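You operate a simulated robot arm through the tools that you are given. There is no shell and no other tool.

You run a simulated robot arm. Do the job below in one go: nothing can be reset, and whatever is moved stays where it is left.

JOB
Tighten the four flange bolts in number order to the torque on the card.
Fine: program knob back to OFF, screw driver back in its yellow cup.
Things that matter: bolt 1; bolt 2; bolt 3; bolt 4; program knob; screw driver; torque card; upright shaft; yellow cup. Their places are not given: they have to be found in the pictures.

Only the result counts: the job must be done as asked and must still hold three seconds after the hand-in. Knocking over, shifting, dropping, spilling or breaking anything else fails it.

ROBOT AND FRAMES
A 7-joint arm with a two-finger parallel gripper, fixed in place. Base frame: the origin is on the floor under the middle of its stand, x ahead of it, y to its left, z up; the work surface is at about z = 80. Lengths are in cm, angles in degrees, forces in N, time in s.
It reaches about 137.2 cm from its shoulder. Its first joint turns from -149.0 to 149.0 degrees. Payload 3.43 kg.
The tool frame sits at the grasp point between the pads (the TCP): z along the fingers, y along the line on which they close. The tips reach 3 cm beyond it. The gripper opens to 9.4 cm. The fingers are 2.8 cm wide and 1 cm thick; the gripper's body (5 by 9.6 cm) begins 5.5 cm behind the TCP.
Orientation is that of the tool frame in the base frame, as a unit quaternion [w, x, y, z]. With the fingers straight down and closing along the base's y, the tool's x points along the base's -x, its y along +y and its z along -z.

CONTROLS
- The arm moves only by the tool arm_command. Its argument "plan" is one flat list of numbers, 7 for each row, row after row: the shift along the base's x, y, z in cm, then the turn, a rotation vector about the base's x, y, z in degrees, then the finger opening in cm, from 0 to 9.4. In form: [tx, ty, tz, rx, ry, rz, jaw, tx, ty, tz, rx, ry, rz, jaw, ...]. A call has 1 to 20 rows; each row is the pose to reach, as a shift and turn from the pose commanded when the call began. Rows are played at 5 a second. More than 5 cm and 8.6 degrees between two rows, or a gripper value outside its range, and nothing of the call is played. A pose out of reach is approached as far as the arm can. The call stops where the force on the tool passes 40 N (or 10 N more than at its start, if that is more) or the arm is blocked; 0.2 s more then pass. The fingers move at their own pace (about 4.5 cm/s each) and stop on an object; they squeeze with about 26 N. The grip force told is the motor's: it shows also when the fingers shut on nothing. Time passes only in rows, and 0.2 s behind the last, so rows that repeat a pose let the fingers close. It gives the time, the measured TCP pose, the force on the tool (base axes), the opening and the grip force at its end, in the units of the frame above (readings bear some noise), with the torque about the TCP (base axes, N m) and any sound that the robot's microphone picked up.
- Cameras (640 x 400 px; columns grow to the right, rows downward): "scene" is fixed at [5.01, 64.86, 163.68]; the picture's right is [0.33, -0.94, 0.00], its down [-0.73, -0.26, -0.63] and it looks along [0.60, 0.21, -0.77] (base axes); focal length 340 px, centre (320, 200). "wrist" rides on the gripper at [7.6, 1.4, -10.2] in the tool frame; the picture's right is [-0.18, 0.98, 0.00], its down [-0.75, -0.14, -0.64] and it looks along [-0.63, -0.12, 0.77] (tool axes); focal length 243 px, centre (320, 200).
- get_image(camera): a new picture of that camera. The clock stands still meanwhile.
- point_at(camera, pixels): for up to 12 pixels [column, row] of the newest picture of that camera ("zoom" is the newest enlarged one), the place [x, y, z] in the base frame of the surface seen there, good to about 0.2 cm. The clock stands still meanwhile.
- inspect(camera, box): a new picture of the part [left, top, right, bottom] of that camera's present view, enlarged. The clock stands still meanwhile.
- job_done(): hands the job in; it is judged then, once.

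Open the gripper and draw the arm clear of the work before you hand the job in, unless the task says otherwise.

The tools are called after "Call:" by a JSON object that holds its "method" and its "body". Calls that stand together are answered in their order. arm_command: Moves the arm, as the interface text tells. Its arguments: {"type":"object","properties":{"plan":{"type":"array"}},"required":["plan"]} The other tools are called the same way: get_image (camera) takes a picture; point_at (camera, pixels) gives the place of the surface under pixels of a picture; inspect (camera, box) takes an enlarged picture of a part of a camera's view; job_done () hands the job in.

At the start:

```text
t: 0.0
tool_pos: [75.12, 63.95, 115.6]
ee_rot: [0.0, 0.0, 1.0, 0.0]
contact_force: [0.2, -0.2, 0.0]
ft_torque: [0.01, 0.03, 0.02]
opening: 9.39
finger_force: 0.1
```

scene: 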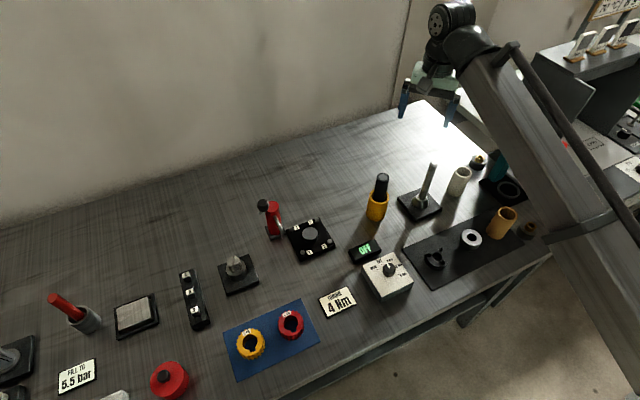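
wrist: 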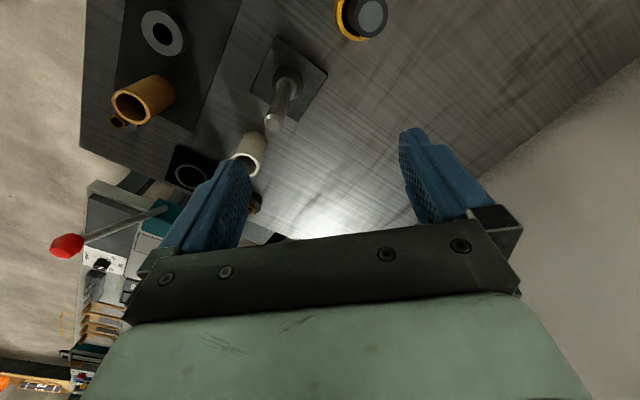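

The scene shows a yellow cup with a dark-handled driver near (377,200), a flange plate near (311,240), a program knob box near (388,272), and a torque card "4 Nm" near (338,302). I will zoom in on these to read the details.

Call:
{"method": "inspect", "body": {"camera": "scene", "box": [250, 180, 350, 280]}}

Call:
{"method": "inspect", "body": {"camera": "scene", "box": [310, 230, 430, 330]}}

Call:
{"method": "inspect", "body": {"camera": "scene", "box": [340, 150, 460, 230]}}

```text
4.00 times, centred on (300, 230) of scene
```

zoom: 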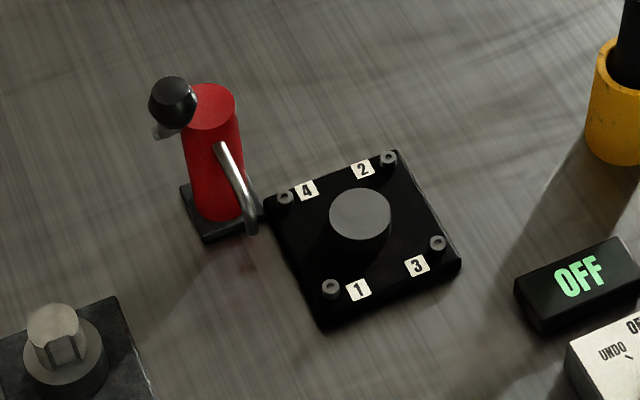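

```text
4.00 times, centred on (370, 280) of scene
```

zoom: 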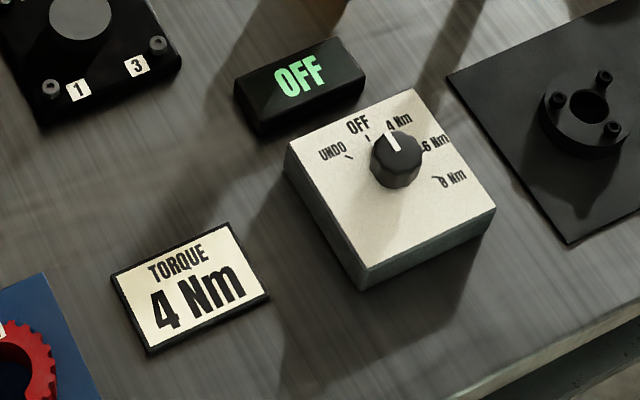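

```text
5.00 times, centred on (400, 190) of scene
```

zoom: 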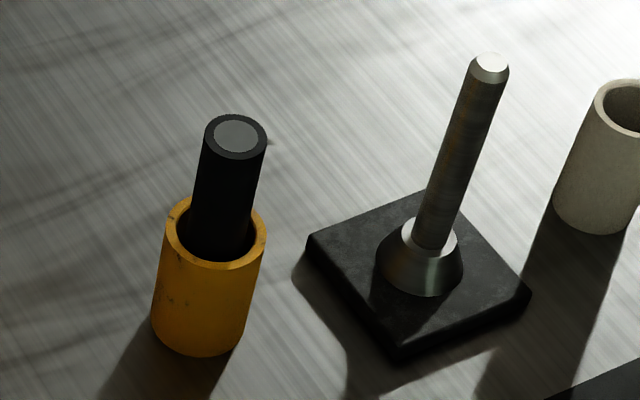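

The card reads 4 Nm; the knob has UNDO, OFF, 4, 6, 8 Nm, and the display shows OFF. I will zoom tight on the knob and measure its points.

Call:
{"method": "inspect", "body": {"camera": "scene", "box": [360, 245, 416, 301]}}

Call:
{"method": "point_at", "body": {"camera": "scene", "pixels": [[389, 268], [378, 176], [369, 216], [311, 232], [332, 251], [347, 230], [360, 252], [426, 203], [432, 166], [272, 205], [263, 206], [338, 302]]}}

```text
7.14 times, centred on (388, 273) of scene
```

zoom: 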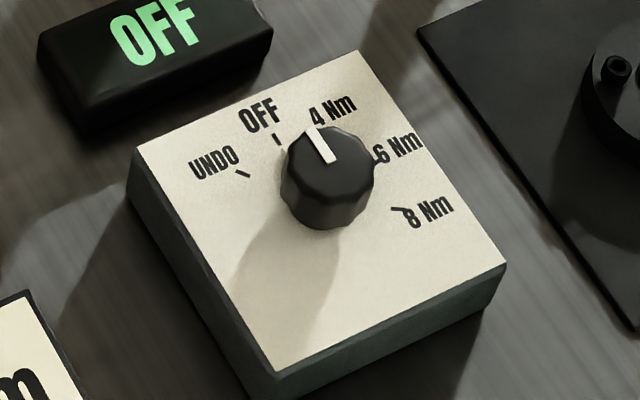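

```text
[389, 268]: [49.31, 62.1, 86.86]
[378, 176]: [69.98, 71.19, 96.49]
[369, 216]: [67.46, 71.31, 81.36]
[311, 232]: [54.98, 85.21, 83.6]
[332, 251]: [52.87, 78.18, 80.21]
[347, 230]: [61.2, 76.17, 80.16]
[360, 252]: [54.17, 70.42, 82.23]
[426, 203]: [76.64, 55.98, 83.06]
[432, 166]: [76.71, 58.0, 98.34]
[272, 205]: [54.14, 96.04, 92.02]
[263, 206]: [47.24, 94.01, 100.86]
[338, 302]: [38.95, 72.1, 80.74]
```

I measure the knob ticks, pointer and box corners in the newest zoom.

Call:
{"method": "point_at", "body": {"camera": "zoom", "pixels": [[277, 140], [243, 174], [399, 209], [372, 157], [313, 130], [329, 158], [330, 170], [328, 228], [133, 150], [357, 53], [505, 265], [278, 370]]}}

Call:
{"method": "point_at", "body": {"camera": "scene", "pixels": [[381, 271]]}}

```text
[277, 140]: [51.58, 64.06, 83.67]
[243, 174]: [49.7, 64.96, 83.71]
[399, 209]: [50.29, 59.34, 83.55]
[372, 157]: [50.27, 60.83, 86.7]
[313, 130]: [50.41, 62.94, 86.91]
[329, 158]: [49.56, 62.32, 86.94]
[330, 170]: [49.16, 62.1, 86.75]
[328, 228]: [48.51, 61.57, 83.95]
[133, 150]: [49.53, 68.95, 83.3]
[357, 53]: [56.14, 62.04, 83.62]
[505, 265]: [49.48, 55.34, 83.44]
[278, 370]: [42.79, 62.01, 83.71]
```

```text
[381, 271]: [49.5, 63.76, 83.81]
```

The pointer lies at about 43° from the knob centre, matching the OFF tick. Next I measure the bolts, plate corners, and the tall red object beside the flange.

Call:
{"method": "inspect", "body": {"camera": "scene", "box": [255, 190, 345, 270]}}

```text
5.00 times, centred on (300, 230) of scene
```

zoom: 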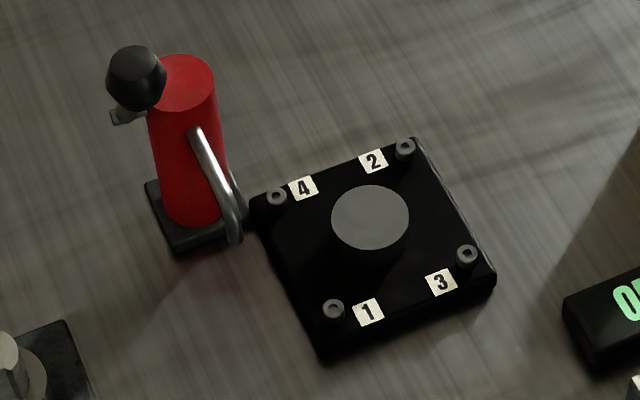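

I read positions for the bolt heads, plate corners, boss top and the red object's parts.

Call:
{"method": "point_at", "body": {"camera": "zoom", "pixels": [[333, 307], [405, 146], [467, 252], [276, 195], [370, 217], [320, 355], [252, 207], [415, 140], [492, 280], [185, 85], [137, 75], [235, 230]]}}

Call:
{"method": "point_at", "body": {"camera": "zoom", "pixels": [[328, 303], [339, 304], [399, 144], [411, 146], [461, 249], [473, 250], [270, 192], [282, 193], [195, 130], [120, 115], [150, 185], [172, 250]]}}

```text
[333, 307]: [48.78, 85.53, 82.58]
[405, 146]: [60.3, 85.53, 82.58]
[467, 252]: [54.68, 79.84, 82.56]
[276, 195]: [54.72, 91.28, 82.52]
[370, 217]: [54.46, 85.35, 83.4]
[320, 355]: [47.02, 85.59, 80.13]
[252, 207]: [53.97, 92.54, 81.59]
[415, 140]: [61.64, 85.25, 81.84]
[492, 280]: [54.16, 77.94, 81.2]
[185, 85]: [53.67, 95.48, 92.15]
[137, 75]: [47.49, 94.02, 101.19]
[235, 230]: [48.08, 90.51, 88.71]
```

```text
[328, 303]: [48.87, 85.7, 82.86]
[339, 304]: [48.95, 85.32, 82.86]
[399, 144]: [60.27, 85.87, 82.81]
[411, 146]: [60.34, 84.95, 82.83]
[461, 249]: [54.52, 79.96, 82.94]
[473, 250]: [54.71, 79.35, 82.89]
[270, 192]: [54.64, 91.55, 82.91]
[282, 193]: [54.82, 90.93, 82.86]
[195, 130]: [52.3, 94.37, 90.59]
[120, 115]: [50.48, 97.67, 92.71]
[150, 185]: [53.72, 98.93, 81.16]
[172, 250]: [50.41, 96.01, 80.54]
```

Bolts are at about (48.8,85.5), (60.3,85.5), (54.65,79.8), (54.7,91.3), heads at z≈82.9; the red object rises to about z=101 near bolt 4. I move the arm high above the table to look at the cup and driver with the wrist camera.

Call:
{"method": "arm_command", "body": {"plan": [-3.5, 1.4, 0, 0, 0, 0, 9.4, -7, 2.8, 0, 0, 0, 0, 9.4, -10.5, 4.2, 0, 0, 0, 0, 9.4, -14, 5.6, 0, 0, 0, 0, 9.4, -17.5, 7, 0, 0, 0, 0, 9.4, -21, 8.4, 0, 0, 0, 0, 9.4, -25, 10, -2, 0, 0, 0, 9.4]}}

Call:
{"method": "get_image", "body": {"camera": "wrist"}}

Call:
{"method": "get_image", "body": {"camera": "scene"}}

```text
t: 1.6
tool_pos: [50.32, 74.04, 113.41]
ee_rot: [0.0, 0.0, 1.0, 0.0]
contact_force: [-0.7, 0.5, -0.1]
ft_torque: [0.03, 0.02, -0.01]
opening: 9.38
finger_force: 0.0
```

```text
taken
```

wrist: 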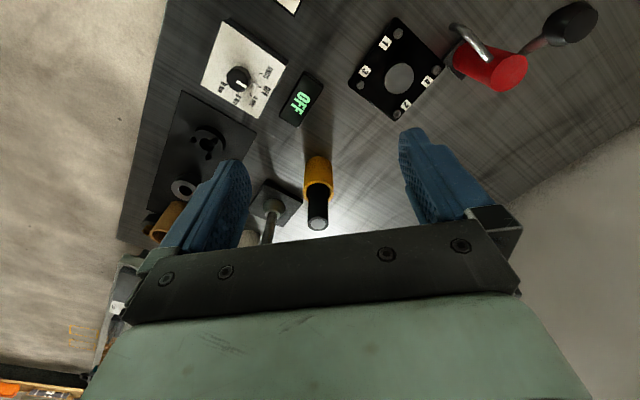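

```text
taken
```

scene: 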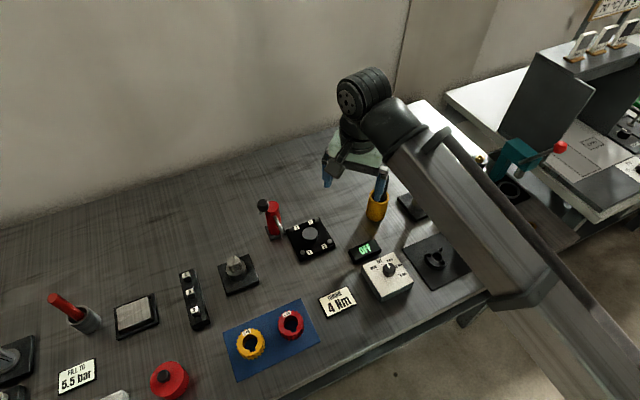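

The wrist view shows the cup at (317,185), the flange at (398,75) and the red clamp at (495,65). I enlarge both.

Call:
{"method": "inspect", "body": {"camera": "wrist", "box": [260, 140, 380, 240]}}

Call:
{"method": "inspect", "body": {"camera": "wrist", "box": [340, 0, 610, 160]}}

Call:
{"method": "inspect", "body": {"camera": "wrist", "box": [190, 10, 330, 130]}}

```text
4.00 times, centred on (320, 190) of wrist
```

zoom: 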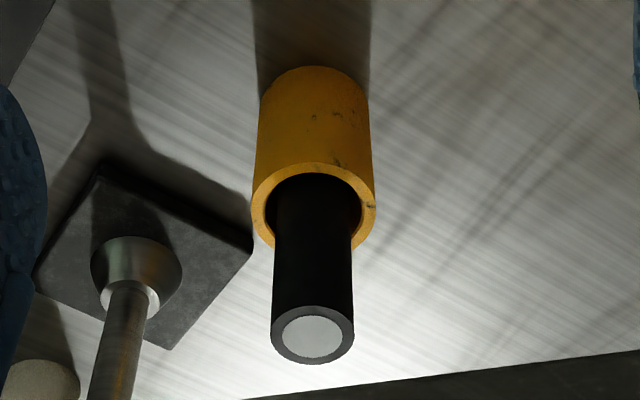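

```text
2.37 times, centred on (475, 80) of wrist
```

zoom: 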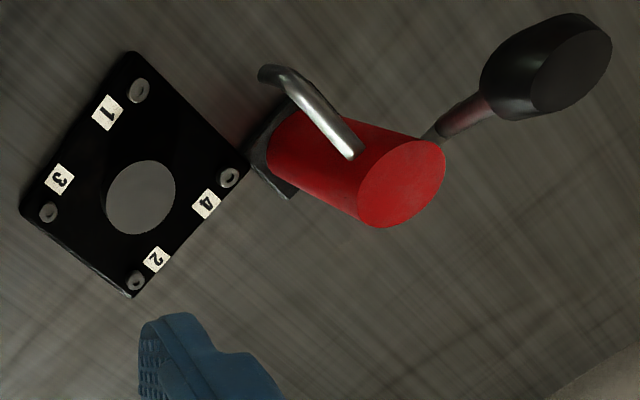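

```text
3.33 times, centred on (260, 70) of wrist
```

zoom: 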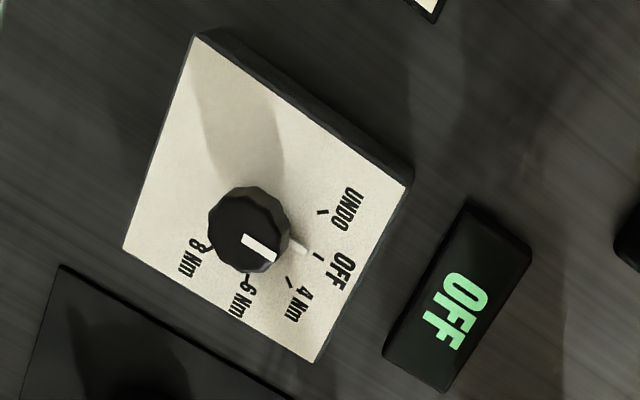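

I measure knob pointer and tick positions from this wrist view.

Call:
{"method": "point_at", "body": {"camera": "zoom", "pixels": [[246, 239], [274, 256], [240, 225], [210, 222], [290, 235], [260, 190], [250, 272], [323, 212], [318, 257], [289, 284], [247, 280], [208, 248]]}}

Call:
{"method": "point_at", "body": {"camera": "wrist", "pixels": [[460, 30], [470, 40], [486, 55], [500, 70], [528, 50], [540, 42], [572, 12], [590, 20], [456, 27], [480, 75], [515, 80], [525, 62]]}}

```text
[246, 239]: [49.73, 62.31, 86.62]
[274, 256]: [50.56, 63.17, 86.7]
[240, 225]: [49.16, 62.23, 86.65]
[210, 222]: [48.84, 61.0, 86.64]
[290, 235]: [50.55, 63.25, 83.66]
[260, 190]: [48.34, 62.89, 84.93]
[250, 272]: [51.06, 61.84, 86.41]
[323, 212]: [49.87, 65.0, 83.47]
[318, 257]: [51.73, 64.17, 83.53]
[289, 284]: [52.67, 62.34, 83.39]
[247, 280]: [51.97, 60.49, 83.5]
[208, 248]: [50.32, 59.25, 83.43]
```

```text
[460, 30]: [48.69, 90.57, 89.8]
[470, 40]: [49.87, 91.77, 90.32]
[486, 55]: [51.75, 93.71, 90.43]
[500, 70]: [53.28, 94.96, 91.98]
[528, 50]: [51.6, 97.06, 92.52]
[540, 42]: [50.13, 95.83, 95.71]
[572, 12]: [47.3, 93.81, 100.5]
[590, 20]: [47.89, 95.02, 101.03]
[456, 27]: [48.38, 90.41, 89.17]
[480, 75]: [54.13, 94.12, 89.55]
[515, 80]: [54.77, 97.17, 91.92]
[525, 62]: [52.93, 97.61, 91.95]
```

The pointer sits at ~45° (OFF) and the ticks are 40° apart around centre ≈(49.55,62.1), so 4 Nm is a −40° turn. I move over the knob with the wrist pre-turned +20° and come part-way down.

Call:
{"method": "arm_command", "body": {"plan": [0, -4, 0, 0, 0, 6, 9.4, 0, -8, 0, 0, 0, 13, 9.4, -0.57, -11.85, 0, 0, 0, 20, 9.4, -0.57, -11.85, -4, 0, 0, 20, 9.4, -0.57, -11.85, -8, 0, 0, 20, 9.4, -0.57, -11.85, -12, 0, 0, 20, 9.4, -0.57, -11.85, -16, 0, 0, 20, 9.4, -0.57, -11.85, -20, 0, 0, 20, 9.4, -0.57, -11.85, -21, 0, 0, 20, 9.4]}}

Call:
{"method": "get_image", "body": {"camera": "wrist"}}

Call:
{"method": "get_image", "body": {"camera": "scene"}}

```text
t: 3.6
tool_pos: [49.61, 61.99, 92.57]
ee_rot: [0.0, -0.174, 0.985, 0.0]
contact_force: [0.4, 0.8, 0.5]
ft_torque: [0.03, 0.01, 0.01]
opening: 9.39
finger_force: 0.0
```

```text
taken
```

wrist: 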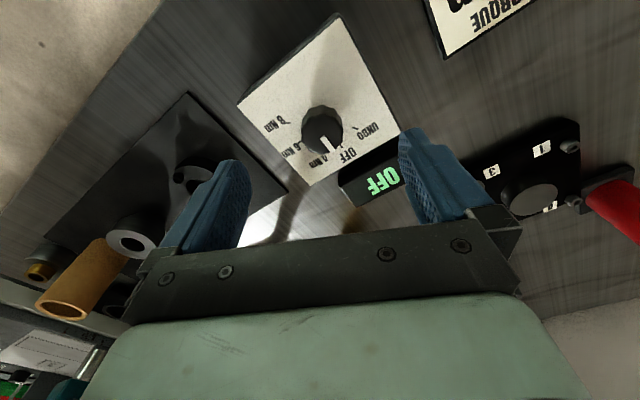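

```text
taken
```

scene: 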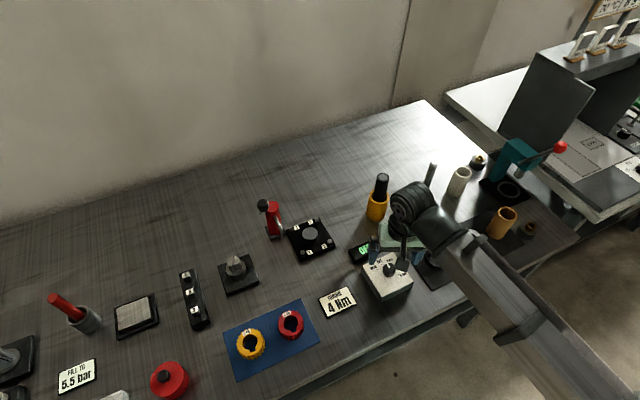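

The gripper is above the knob at z≈92.6 with nothing touched. I check the knob's rim positions once more from this close view.

Call:
{"method": "inspect", "body": {"camera": "wrist", "box": [260, 70, 400, 200]}}

```text
3.08 times, centred on (330, 135) of wrist
```

zoom: 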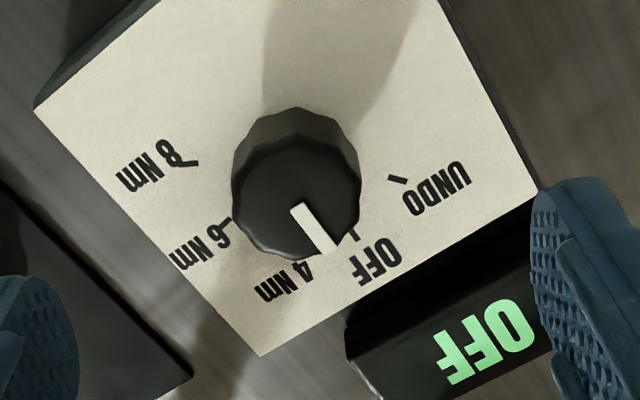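

Call:
{"method": "point_at", "body": {"camera": "zoom", "pixels": [[297, 198], [236, 198], [358, 190], [290, 145], [300, 258], [295, 206], [328, 250], [190, 163], [398, 180], [355, 235], [38, 108], [538, 195]]}}

```text
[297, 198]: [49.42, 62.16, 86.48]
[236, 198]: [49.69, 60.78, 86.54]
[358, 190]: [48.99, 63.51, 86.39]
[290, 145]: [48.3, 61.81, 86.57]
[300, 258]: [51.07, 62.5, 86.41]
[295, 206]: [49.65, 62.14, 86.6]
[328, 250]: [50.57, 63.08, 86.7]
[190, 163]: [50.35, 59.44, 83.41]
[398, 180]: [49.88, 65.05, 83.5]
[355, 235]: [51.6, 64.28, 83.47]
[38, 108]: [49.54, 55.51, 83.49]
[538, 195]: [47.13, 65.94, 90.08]
```

The knob centre is (49.55,62.15), top at z≈86.6, box top z≈83.5. I descend to TCP z=87.3 and close on the knob.

Call:
{"method": "arm_command", "body": {"plan": [0, 0.05, -3, 0, 0, 0, 9.4, 0, 0.05, -5.2, 0, 0, 0, 9.4, 0, 0.05, -5.2, 0, 0, 0, 3, 0, 0.05, -5.2, 0, 0, 0, 2, 0, 0.05, -5.2, 0, 0, 0, 1.5, 0, 0.05, -5.2, 0, 0, 0, 1.5, 0, 0.05, -5.2, 0, 0, 0, 1.5]}}

Call:
{"method": "get_image", "body": {"camera": "wrist"}}

```text
t: 5.2
tool_pos: [49.65, 62.33, 87.49]
ee_rot: [0.0, -0.173, 0.985, 0.001]
contact_force: [-2.2, 7.8, -1.7]
ft_torque: [-0.15, -0.05, 0.0]
opening: 3.09
finger_force: 36.5
```

```text
taken
```

wrist: 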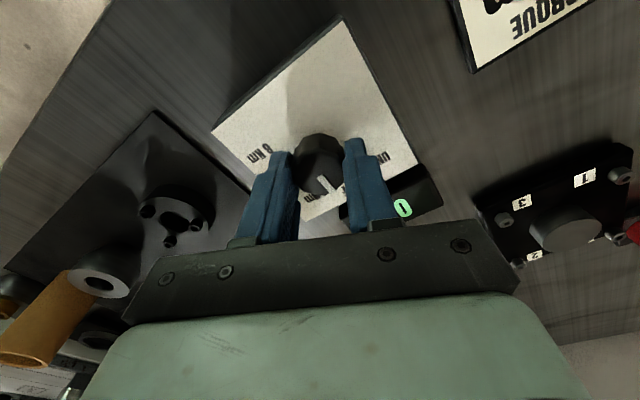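

The knob is gripped (opening 3.09) with a slight 7.8 N sideways push in +y, so I ease +0.2 cm in y and turn −40°.

Call:
{"method": "arm_command", "body": {"plan": [0, 0.2, 0, 0, 0, 0, 1.5, 0, 0.2, 0, 0, 0, -5, 1.5, 0, 0.2, 0, 0, 0, -10, 1.5, 0, 0.2, 0, 0, 0, -15, 1.5, 0, 0.2, 0, 0, 0, -20, 1.5, 0, 0.2, 0, 0, 0, -25, 1.5, 0, 0.2, 0, 0, 0, -30, 1.5, 0, 0.2, 0, 0, 0, -35, 1.5, 0, 0.2, 0, 0, 0, -40, 1.5, 0, 0.2, 0, 0, 0, -40, 1.5]}}

Call:
{"method": "inspect", "body": {"camera": "wrist", "box": [200, 50, 480, 250]}}

Call:
{"method": "inspect", "body": {"camera": "scene", "box": [310, 220, 430, 310]}}

```text
t: 7.4
tool_pos: [49.73, 62.16, 87.52]
ee_rot: [0.001, 0.175, 0.985, -0.002]
contact_force: [4.6, -32.5, 1.6]
ft_torque: [0.18, -0.24, 0.08]
opening: 3.09
finger_force: 44.8
```

```text
2.00 times, centred on (340, 150) of wrist
```

zoom: 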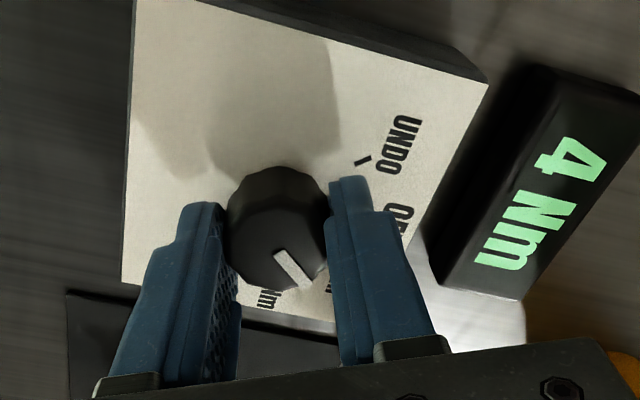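

```text
4.44 times, centred on (370, 265) of scene
```

zoom: 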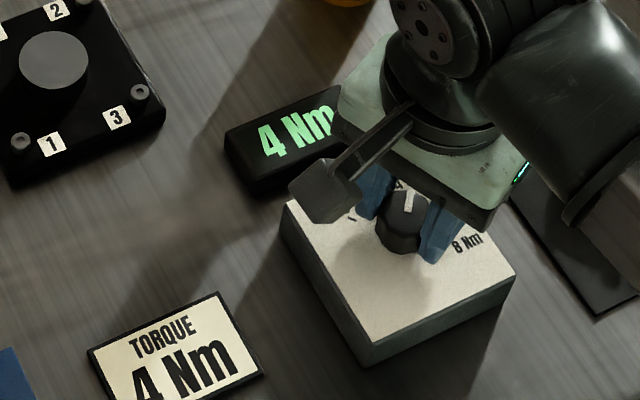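

The display now reads "4 Nm". The side load is −32 N in y, so I relax y by −0.2 cm, open the fingers and rise.

Call:
{"method": "arm_command", "body": {"plan": [0, -0.15, 0, 0, 0, 0, 1.5, 0, -0.15, 0, 0, 0, 0, 5, 0, -0.15, 0, 0, 0, 0, 7, 0, -0.15, 0, 0, 0, 0, 7, 0, -0.15, 3, 0, 0, 0, 7, 0, -0.15, 7, 0, 0, 0, 8, 0, -0.15, 11, 0, 0, 0, 9, 0, -0.15, 15, 0, 0, 0, 9, 0, -0.15, 19, 0, 0, 0, 9, 0, -0.15, 23, 0, 0, 0, 9]}}

Call:
{"method": "get_image", "body": {"camera": "scene"}}

Call:
{"method": "get_image", "body": {"camera": "wrist"}}

```text
t: 9.6
tool_pos: [49.83, 62.14, 110.54]
ee_rot: [0.0, 0.173, 0.985, 0.0]
contact_force: [-0.2, 0.0, 0.4]
ft_torque: [0.0, -0.02, 0.01]
opening: 9.02
finger_force: 0.0
```

```text
taken
```

scene: 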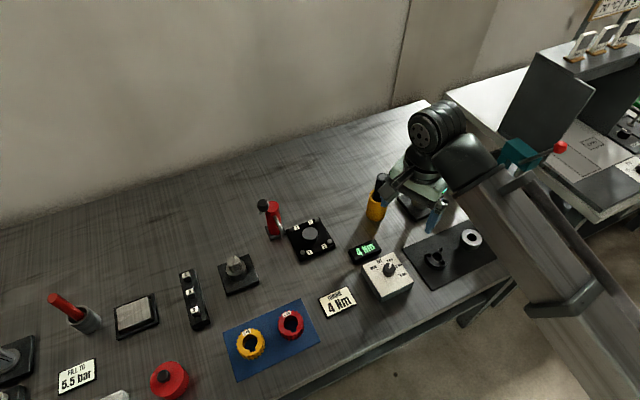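

```text
taken
```

wrist: 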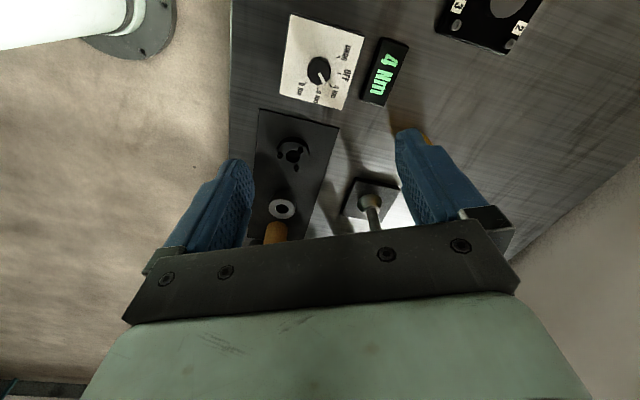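

The knob stays at 4 Nm (display at (365,250)). Now I zoom on the driver and cup and measure the handle and rim.

Call:
{"method": "inspect", "body": {"camera": "scene", "box": [350, 165, 410, 230]}}

```text
6.15 times, centred on (380, 198) of scene
```

zoom: 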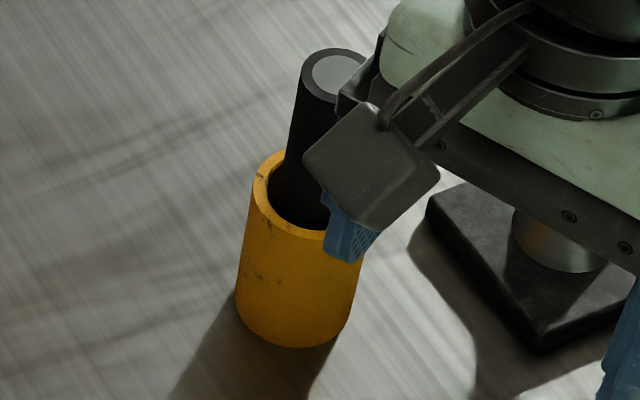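

The gripper hides part of the cup, so I move left and straighten the wrist yaw to view the driver with both cameras.

Call:
{"method": "arm_command", "body": {"plan": [0.5, 4, 1, 0, 0, 7, 9, 1, 8, 2, 0, 0, 14, 9, 1.5, 12, 2, 0, 0, 20, 9]}}

Call:
{"method": "inspect", "body": {"camera": "wrist", "box": [260, 130, 380, 240]}}

```text
t: 10.4
tool_pos: [51.17, 74.31, 112.47]
ee_rot: [0.0, -0.001, 1.0, 0.0]
contact_force: [-0.1, -0.4, -0.4]
ft_torque: [0.01, 0.0, -0.01]
opening: 8.96
finger_force: 0.0
```

```text
3.64 times, centred on (320, 185) of wrist
```

zoom: 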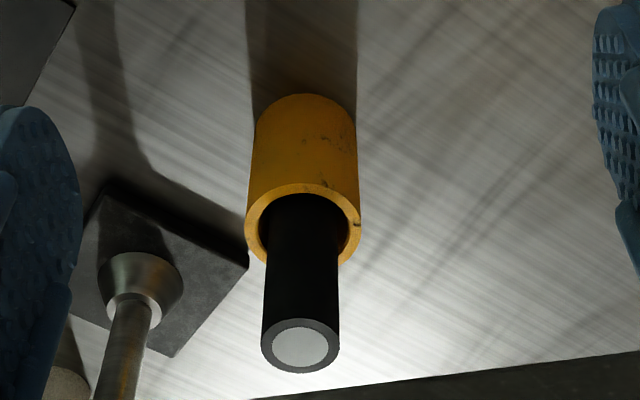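

I measure driver top, handle sides and cup rim from this zoom.

Call:
{"method": "point_at", "body": {"camera": "zoom", "pixels": [[300, 346], [263, 345], [338, 345], [300, 320], [300, 371], [266, 250], [338, 250], [302, 188], [249, 235], [357, 235], [302, 100], [302, 300]]}}

Call:
{"method": "point_at", "body": {"camera": "zoom", "pixels": [[130, 285], [160, 260], [110, 200], [245, 262], [175, 350], [120, 380], [302, 230], [268, 300], [337, 300], [345, 255], [260, 255], [302, 198]]}}

Call:
{"method": "get_image", "body": {"camera": "scene"}}

```text
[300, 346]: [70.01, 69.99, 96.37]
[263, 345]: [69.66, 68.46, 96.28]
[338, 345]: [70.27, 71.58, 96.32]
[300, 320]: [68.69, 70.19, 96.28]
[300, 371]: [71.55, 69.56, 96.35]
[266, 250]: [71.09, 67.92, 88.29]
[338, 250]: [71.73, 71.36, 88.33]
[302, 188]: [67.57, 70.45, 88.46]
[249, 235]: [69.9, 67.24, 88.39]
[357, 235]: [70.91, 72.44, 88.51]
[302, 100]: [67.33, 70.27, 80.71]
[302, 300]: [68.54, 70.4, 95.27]
```

```text
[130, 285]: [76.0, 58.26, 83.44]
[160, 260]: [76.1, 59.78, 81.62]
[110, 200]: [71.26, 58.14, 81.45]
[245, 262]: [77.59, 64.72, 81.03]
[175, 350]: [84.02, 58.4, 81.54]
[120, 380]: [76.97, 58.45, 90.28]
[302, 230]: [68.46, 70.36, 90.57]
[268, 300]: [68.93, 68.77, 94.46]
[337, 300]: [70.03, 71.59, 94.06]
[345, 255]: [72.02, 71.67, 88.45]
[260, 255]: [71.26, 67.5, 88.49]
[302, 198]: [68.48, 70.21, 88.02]
```

```text
taken
```

scene: 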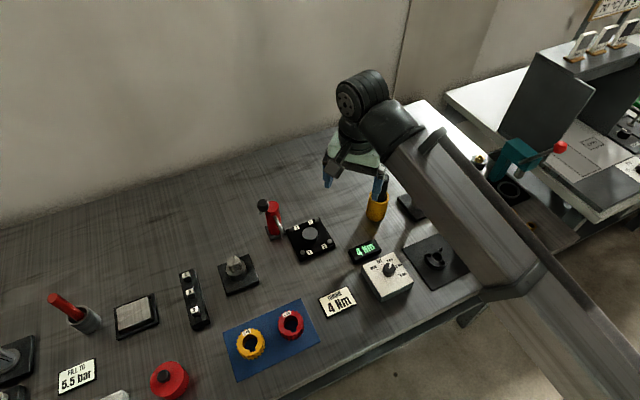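

The driver handle is upright with its top at (70.0,70.0,96.35), diameter ≈3.1, and the cup rim is at z≈88.4. I move over it and stop with the tips just above the handle's top.

Call:
{"method": "arm_command", "body": {"plan": [4, -0.9, 0, 0, 0, 0, 9, 8, -1.8, 0, 0, 0, 0, 9, 12, -2.7, 0, 0, 0, 0, 9, 16, -3.6, 0, 0, 0, 0, 9, 18.85, -4.2, 0, 0, 0, 0, 9, 18.85, -4.2, -4, 0, 0, 0, 9, 18.85, -4.2, -8, 0, 0, 0, 9, 18.85, -4.2, -11.4, 0, 0, 0, 9, 18.85, -4.2, -11.4, 0, 0, 0, 9]}}

Call:
{"method": "get_image", "body": {"camera": "wrist"}}

Call:
{"method": "get_image", "body": {"camera": "scene"}}

```text
t: 12.4
tool_pos: [70.03, 69.93, 101.11]
ee_rot: [0.0, 0.0, 1.0, 0.0]
contact_force: [0.0, 0.0, -0.2]
ft_torque: [0.0, -0.01, 0.02]
opening: 9.0
finger_force: 0.1
```

```text
taken
```

wrist: 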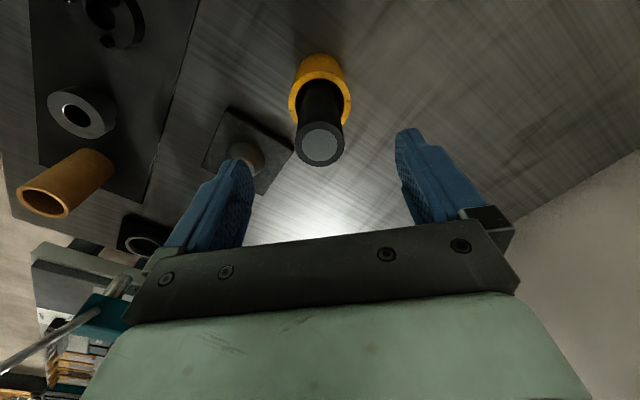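

```text
taken
```

scene: 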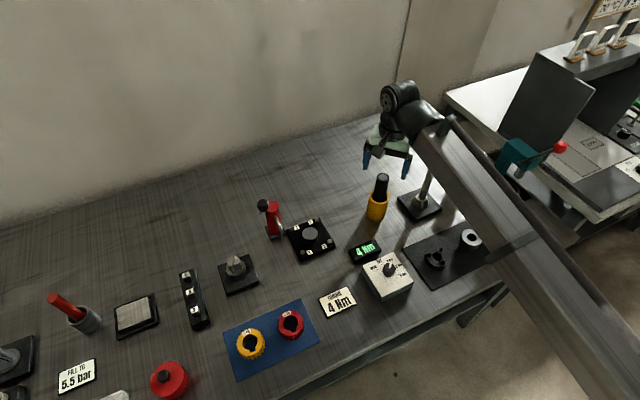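

The driver top appears at (320,145) between the fingers; I verify its centre from this closer view before descending.

Call:
{"method": "inspect", "body": {"camera": "wrist", "box": [200, 30, 420, 200]}}

Call:
{"method": "point_at", "body": {"camera": "wrist", "pixels": [[320, 144], [298, 144], [343, 143], [320, 126], [320, 165], [320, 100], [248, 155], [235, 165], [310, 60], [291, 100], [351, 100]]}}

```text
2.35 times, centred on (310, 115) of wrist
```

zoom: 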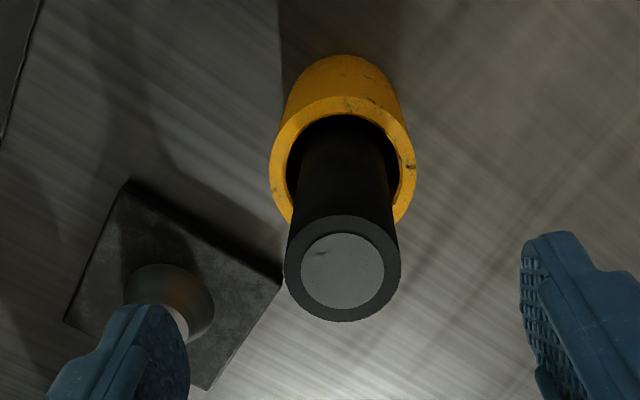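

```text
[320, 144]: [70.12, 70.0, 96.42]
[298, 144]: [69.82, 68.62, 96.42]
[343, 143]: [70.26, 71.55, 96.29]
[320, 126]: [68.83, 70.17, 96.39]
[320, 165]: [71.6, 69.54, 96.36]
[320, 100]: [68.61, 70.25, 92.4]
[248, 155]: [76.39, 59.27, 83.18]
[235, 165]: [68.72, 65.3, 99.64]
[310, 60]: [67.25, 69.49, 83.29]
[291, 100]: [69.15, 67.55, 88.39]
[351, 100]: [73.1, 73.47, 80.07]
```

The driver centre is (70.1,70.0), matching the TCP. I descend 9 cm so the tips stop just above the cup rim and close on the handle.

Call:
{"method": "arm_command", "body": {"plan": [0.05, 0, -4, 0, 0, 0, 9, 0.05, 0, -8, 0, 0, 0, 9, 0.05, 0, -9, 0, 0, 0, 9, 0.05, 0, -9, 0, 0, 0, 5, 0.05, 0, -9, 0, 0, 0, 2, 0.05, 0, -9, 0, 0, 0, 1.5, 0.05, 0, -9, 0, 0, 0, 1.5, 0.05, 0, -9, 0, 0, 0, 1.5]}}

Call:
{"method": "get_image", "body": {"camera": "wrist"}}

Call:
{"method": "inspect", "body": {"camera": "scene", "box": [330, 80, 470, 230]}}

```text
t: 14.2
tool_pos: [70.26, 70.08, 92.01]
ee_rot: [0.0, 0.0, 1.0, 0.0]
contact_force: [0.0, -3.0, -0.3]
ft_torque: [-0.28, 0.02, 0.0]
opening: 3.37
finger_force: 26.4
```

```text
taken
```

wrist: 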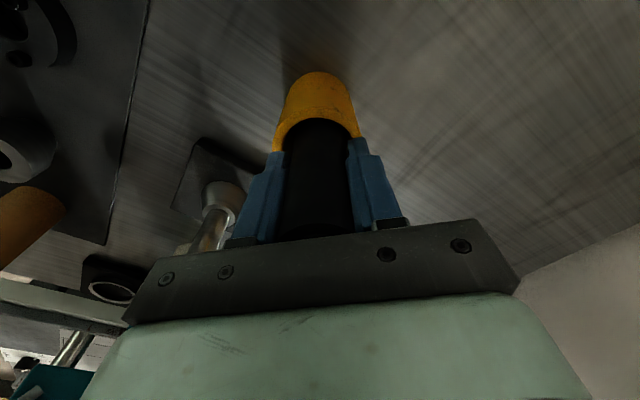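

```text
2.67 times, centred on (400, 155) of scene
```

zoom: 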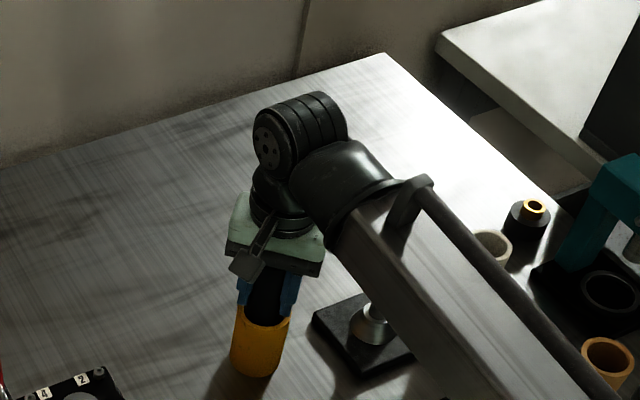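

The handle is held (opening 3.37, 26 N). I lift the driver straight up out of the cup by 16 cm.

Call:
{"method": "arm_command", "body": {"plan": [0, 0, 1, 0, 0, 0, 1.5, 0, 0, 3, 0, 0, 0, 1.5, 0, 0, 6, 0, 0, 0, 1.5, 0, 0, 9, 0, 0, 0, 1.5, 0, 0, 12, 0, 0, 0, 1.5, 0, 0, 15, 0, 0, 0, 1.5, 0, 0, 17, 0, 0, 0, 1.5]}}

Call:
{"method": "get_image", "body": {"camera": "wrist"}}

Call:
{"method": "get_image", "body": {"camera": "scene"}}

```text
t: 15.8
tool_pos: [70.18, 70.06, 109.05]
ee_rot: [0.0, -0.001, 1.0, 0.0]
contact_force: [0.8, -0.6, -4.5]
ft_torque: [0.03, -0.05, -0.03]
opening: 3.36
finger_force: 26.2
```

```text
taken
```

wrist: 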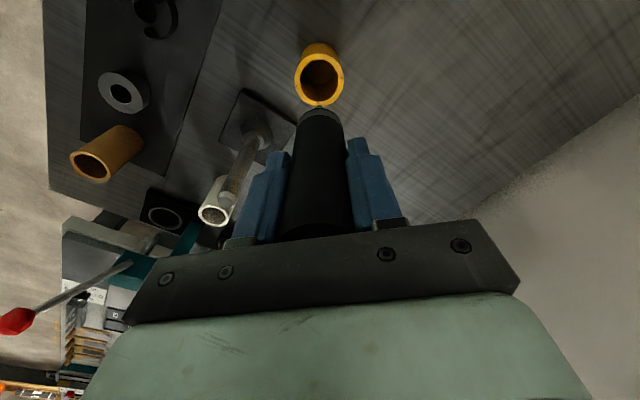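

```text
taken
```

scene: 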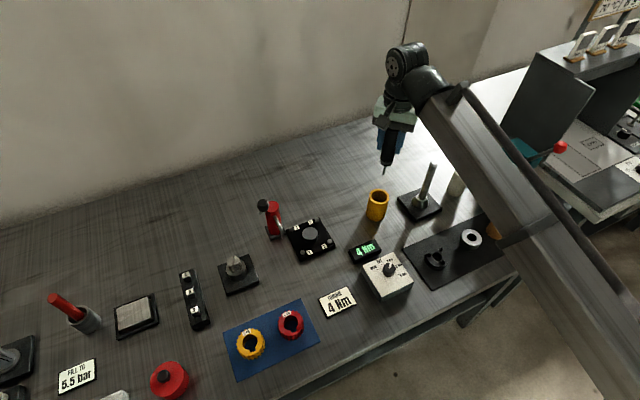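

The driver is out of the cup with a thin bit visible near (384,170). I zoom in to find the bit tip in both cameras.

Call:
{"method": "inspect", "body": {"camera": "scene", "box": [360, 120, 410, 185]}}

Call:
{"method": "inspect", "body": {"camera": "wrist", "box": [280, 80, 360, 160]}}

```text
6.15 times, centred on (385, 152) of scene
```

zoom: 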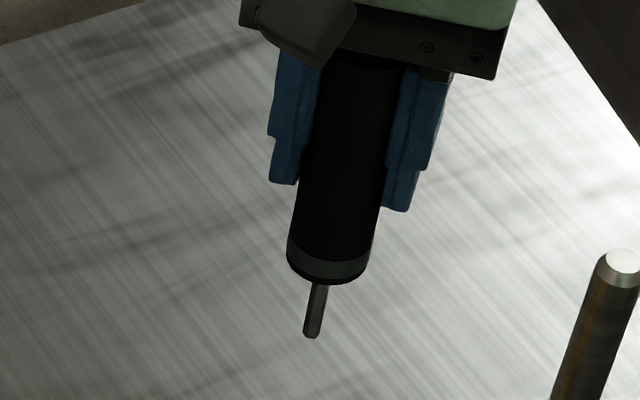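

```text
5.00 times, centred on (320, 120) of wrist
```

zoom: 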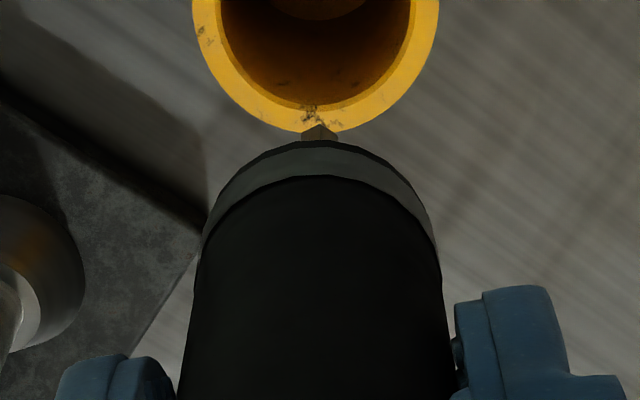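

I retake the scene zoom to measure the bit tip and nose precisely.

Call:
{"method": "inspect", "body": {"camera": "scene", "box": [370, 150, 400, 180]}}

```text
13.33 times, centred on (385, 165) of scene
```

zoom: 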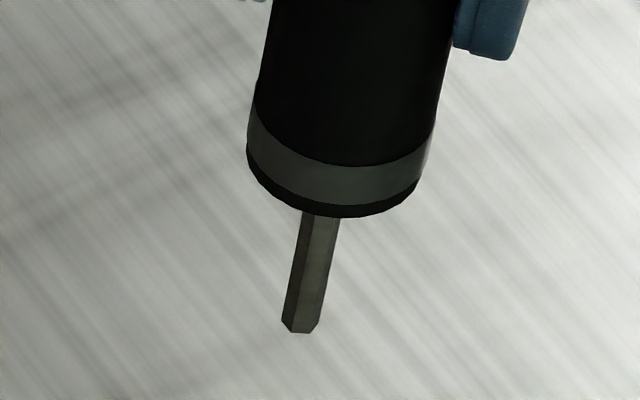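

Call:
{"method": "point_at", "body": {"camera": "zoom", "pixels": [[300, 330], [300, 322], [305, 300], [310, 280], [315, 250], [319, 225], [340, 185], [335, 205], [255, 160], [428, 165], [297, 310]]}}

Call:
{"method": "inspect", "body": {"camera": "wrist", "box": [300, 90, 340, 120]}}

```text
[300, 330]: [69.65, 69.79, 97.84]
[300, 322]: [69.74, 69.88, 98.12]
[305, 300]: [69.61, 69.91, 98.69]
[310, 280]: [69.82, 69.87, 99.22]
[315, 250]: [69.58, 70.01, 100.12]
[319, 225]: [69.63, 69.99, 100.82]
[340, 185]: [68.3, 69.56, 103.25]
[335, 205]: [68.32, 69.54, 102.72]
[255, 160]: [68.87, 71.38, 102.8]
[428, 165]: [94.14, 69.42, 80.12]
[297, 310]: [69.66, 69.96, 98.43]
```

```text
13.33 times, centred on (320, 105) of wrist
```

zoom: 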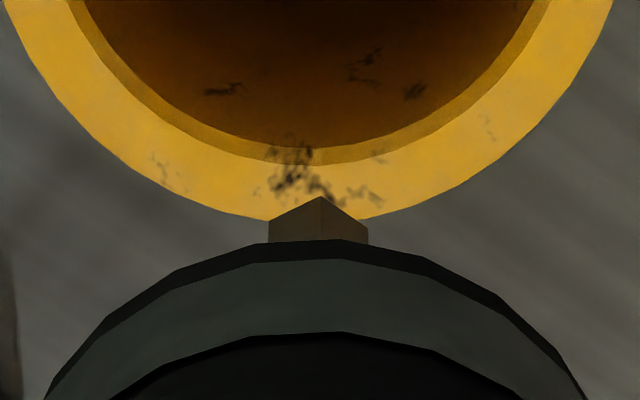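

The hex bit tip is about 11.2 cm below the TCP, on the tool axis within ~0.1 cm. I carry the driver high to above bolt 1 (48.85,85.5) and come down until the tip is about 3 cm over the head.

Call:
{"method": "arm_command", "body": {"plan": [-3, 2.2, 0, 0, 0, 0, 1.5, -6, 4.4, 0, 0, 0, 0, 1.5, -9, 6.6, 0, 0, 0, 0, 1.5, -12, 8.8, 0, 0, 0, 0, 1.5, -15, 11, 0, 0, 0, 0, 1.5, -18, 13.2, 0, 0, 0, 0, 1.5, -21.15, 15.5, 0, 0, 0, 0, 1.5, -21.15, 15.5, -4, 0, 0, 0, 1.5, -21.15, 15.5, -8, 0, 0, 0, 1.5, -21.15, 15.5, -12, 0, 0, 0, 1.5, -21.15, 15.5, -12, 0, 0, 0, 1.5]}}

Call:
{"method": "get_image", "body": {"camera": "wrist"}}

Call:
{"method": "get_image", "body": {"camera": "scene"}}

```text
t: 18.2
tool_pos: [48.89, 85.53, 96.92]
ee_rot: [0.0, 0.0, 1.0, 0.0]
contact_force: [0.5, 0.5, -3.8]
ft_torque: [0.02, 0.01, 0.0]
opening: 3.4
finger_force: 26.2
```

```text
taken
```

wrist: 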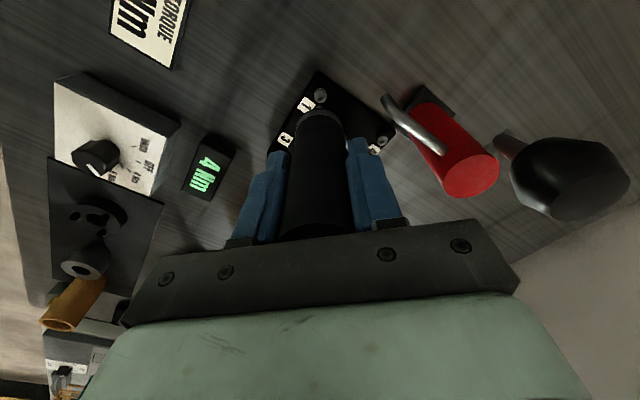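

```text
taken
```

scene: 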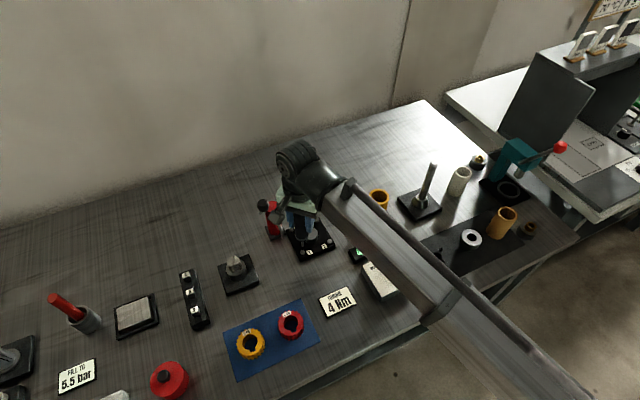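

The bit hovers over bolt 1. I zoom in from both cameras to check alignment.

Call:
{"method": "inspect", "body": {"camera": "wrist", "box": [270, 60, 400, 160]}}

Call:
{"method": "inspect", "body": {"camera": "scene", "box": [280, 215, 330, 265]}}

```text
4.00 times, centred on (335, 110) of wrist
```

zoom: 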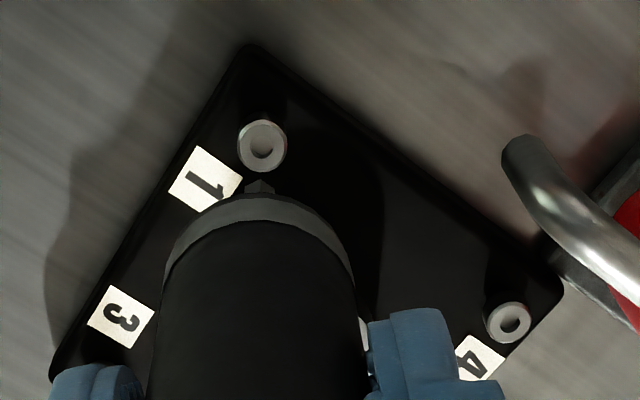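

```text
8.00 times, centred on (305, 240) of scene
```

zoom: 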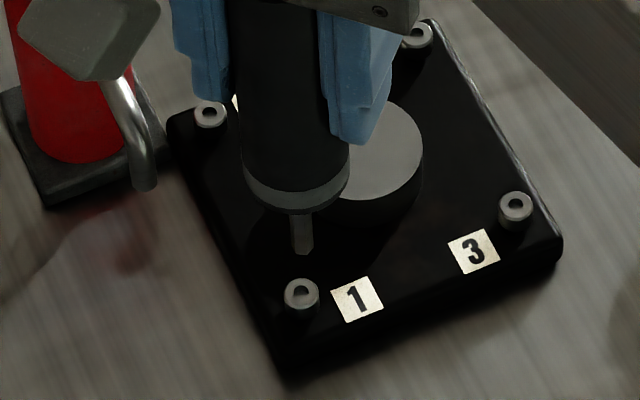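

I read tip and bolt positions from the scene zoom.

Call:
{"method": "point_at", "body": {"camera": "zoom", "pixels": [[303, 250], [303, 235], [304, 222], [301, 280], [288, 292], [315, 292], [301, 305], [301, 293], [515, 200], [210, 108], [417, 33], [297, 200]]}}

Call:
{"method": "inspect", "body": {"camera": "wrist", "box": [305, 80, 337, 112]}}

```text
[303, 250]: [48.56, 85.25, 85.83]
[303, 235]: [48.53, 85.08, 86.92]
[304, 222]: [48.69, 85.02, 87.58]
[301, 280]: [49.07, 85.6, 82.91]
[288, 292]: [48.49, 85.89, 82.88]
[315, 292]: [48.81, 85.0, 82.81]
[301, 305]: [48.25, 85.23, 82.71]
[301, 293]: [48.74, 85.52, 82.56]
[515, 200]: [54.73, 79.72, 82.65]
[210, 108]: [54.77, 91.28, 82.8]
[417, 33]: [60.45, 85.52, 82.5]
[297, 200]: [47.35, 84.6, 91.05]
```

```text
12.50 times, centred on (321, 96) of wrist
```

zoom: 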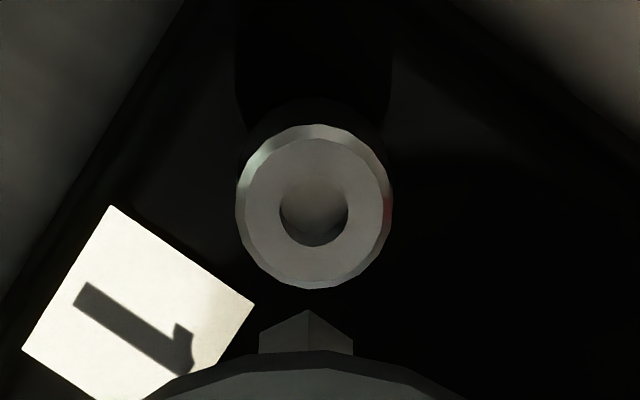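

Tip axis ≈(48.81,85.37) versus bolt 1 centre ≈(48.70,85.45), head top z≈82.88. I correct by (−0.11,+0.05) and lower by 2.5 cm to check again.

Call:
{"method": "arm_command", "body": {"plan": [-0.11, 0.05, 0, 0, 0, 0, 1.5, -0.11, 0.05, -1.5, 0, 0, 0, 1.5, -0.11, 0.05, -2.5, 0, 0, 0, 1.5, -0.11, 0.05, -2.5, 0, 0, 0, 1.5]}}

Call:
{"method": "inspect", "body": {"camera": "scene", "box": [290, 235, 315, 260]}}

Call:
{"method": "inspect", "body": {"camera": "wrist", "box": [305, 85, 337, 117]}}

```text
t: 19.2
tool_pos: [48.85, 85.5, 94.48]
ee_rot: [0.0, 0.0, 1.0, 0.0]
contact_force: [-0.2, -0.4, -3.7]
ft_torque: [0.0, 0.0, 0.0]
opening: 3.39
finger_force: 26.4
```

```text
16.00 times, centred on (302, 248) of scene
```

zoom: 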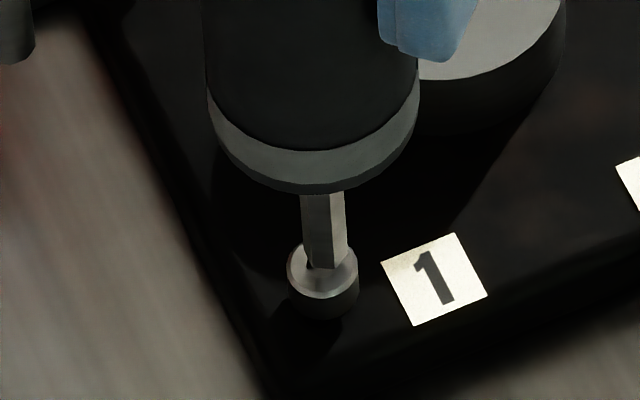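

```text
12.50 times, centred on (321, 101) of wrist
```

zoom: 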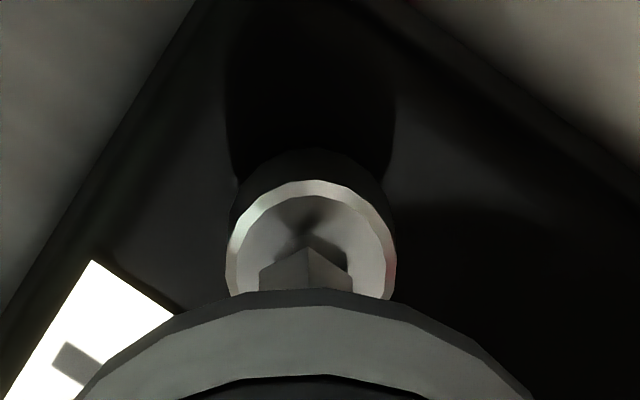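

Both views show the bit centred over bolt 1's socket within ~0.05 cm. I lower slowly in small steps and watch force and sound.

Call:
{"method": "arm_command", "body": {"plan": [0, 0.03, -0.2, 0, 0, 0, 1.5, 0, 0.03, -0.35, 0, 0, 0, 1.5, 0, 0.03, -0.5, 0, 0, 0, 1.5, 0, 0.03, -0.6, 0, 0, 0, 1.5, 0, 0.03, -0.7, 0, 0, 0, 1.5, 0, 0.03, -0.7, 0, 0, 0, 1.5]}}

Call:
{"method": "inspect", "body": {"camera": "scene", "box": [285, 230, 320, 260]}}

Call:
{"method": "inspect", "body": {"camera": "scene", "box": [340, 235, 400, 265]}}

```text
t: 20.6
tool_pos: [48.94, 85.47, 93.92]
ee_rot: [0.001, 0.0, 1.0, 0.001]
contact_force: [-0.4, -4.9, 17.9]
ft_torque: [-0.5, -0.04, 0.0]
opening: 3.39
finger_force: 25.8
```

```text
13.33 times, centred on (302, 245) of scene
```

zoom: 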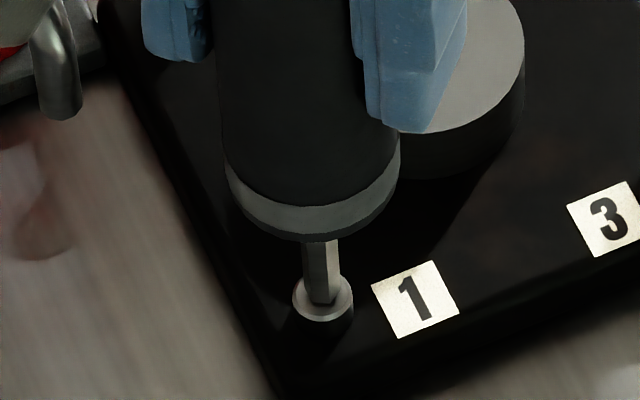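

```text
10.67 times, centred on (370, 250) of scene
```

zoom: 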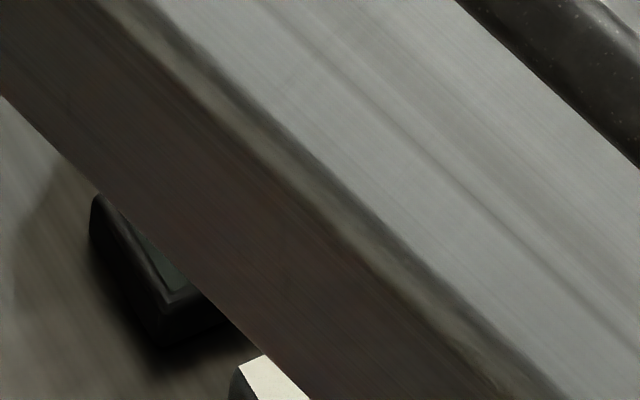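

Contact is made with ~21 N net, no sound yet. I check the display and bit in the wrist view.

Call:
{"method": "get_image", "body": {"camera": "wrist"}}

Call:
{"method": "inspect", "body": {"camera": "wrist", "box": [295, 80, 345, 120]}}

```text
taken
```

wrist: 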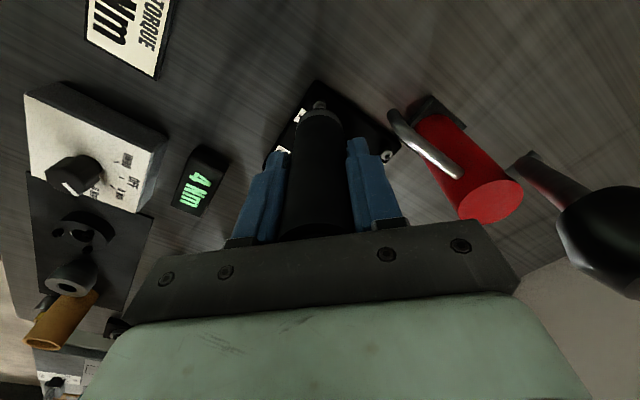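

```text
10.00 times, centred on (320, 100) of wrist
```

zoom: 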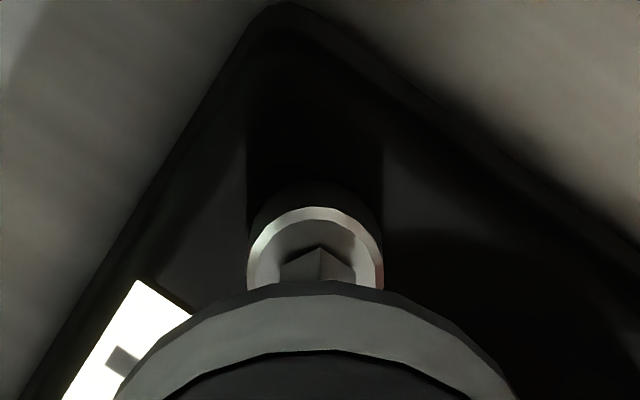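

The bit sits on the bolt head with the display still "4 Nm". I press a little harder and hold for two seconds, listening for the driver.

Call:
{"method": "arm_command", "body": {"plan": [0, 0, -0.05, 0, 0, 0, 1.5, 0, 0, -0.1, 0, 0, 0, 1.5, 0, 0, -0.1, 0, 0, 0, 1.5, 0, 0, -0.1, 0, 0, 0, 1.5, 0, 0, -0.1, 0, 0, 0, 1.5, 0, 0, -0.1, 0, 0, 0, 1.5, 0, 0, -0.1, 0, 0, 0, 1.5, 0, 0, -0.1, 0, 0, 0, 1.5, 0, 0, -0.1, 0, 0, 0, 1.5, 0, 0, -0.1, 0, 0, 0, 1.5, 0, 0, -0.1, 0, 0, 0, 1.5]}}

Call:
{"method": "get_image", "body": {"camera": "wrist"}}

```text
t: 23.0
tool_pos: [48.66, 85.57, 93.78]
ee_rot: [-0.001, 0.0, 1.0, 0.001]
contact_force: [-0.6, -1.2, 33.6]
ft_torque: [0.04, 0.1, 0.0]
opening: 3.37
finger_force: 25.7
```

```text
taken
```

wrist: 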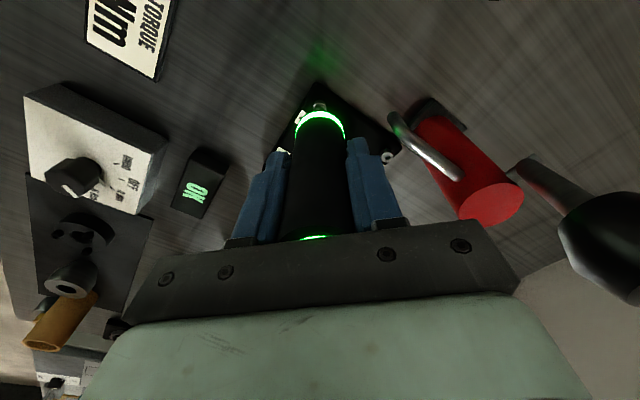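

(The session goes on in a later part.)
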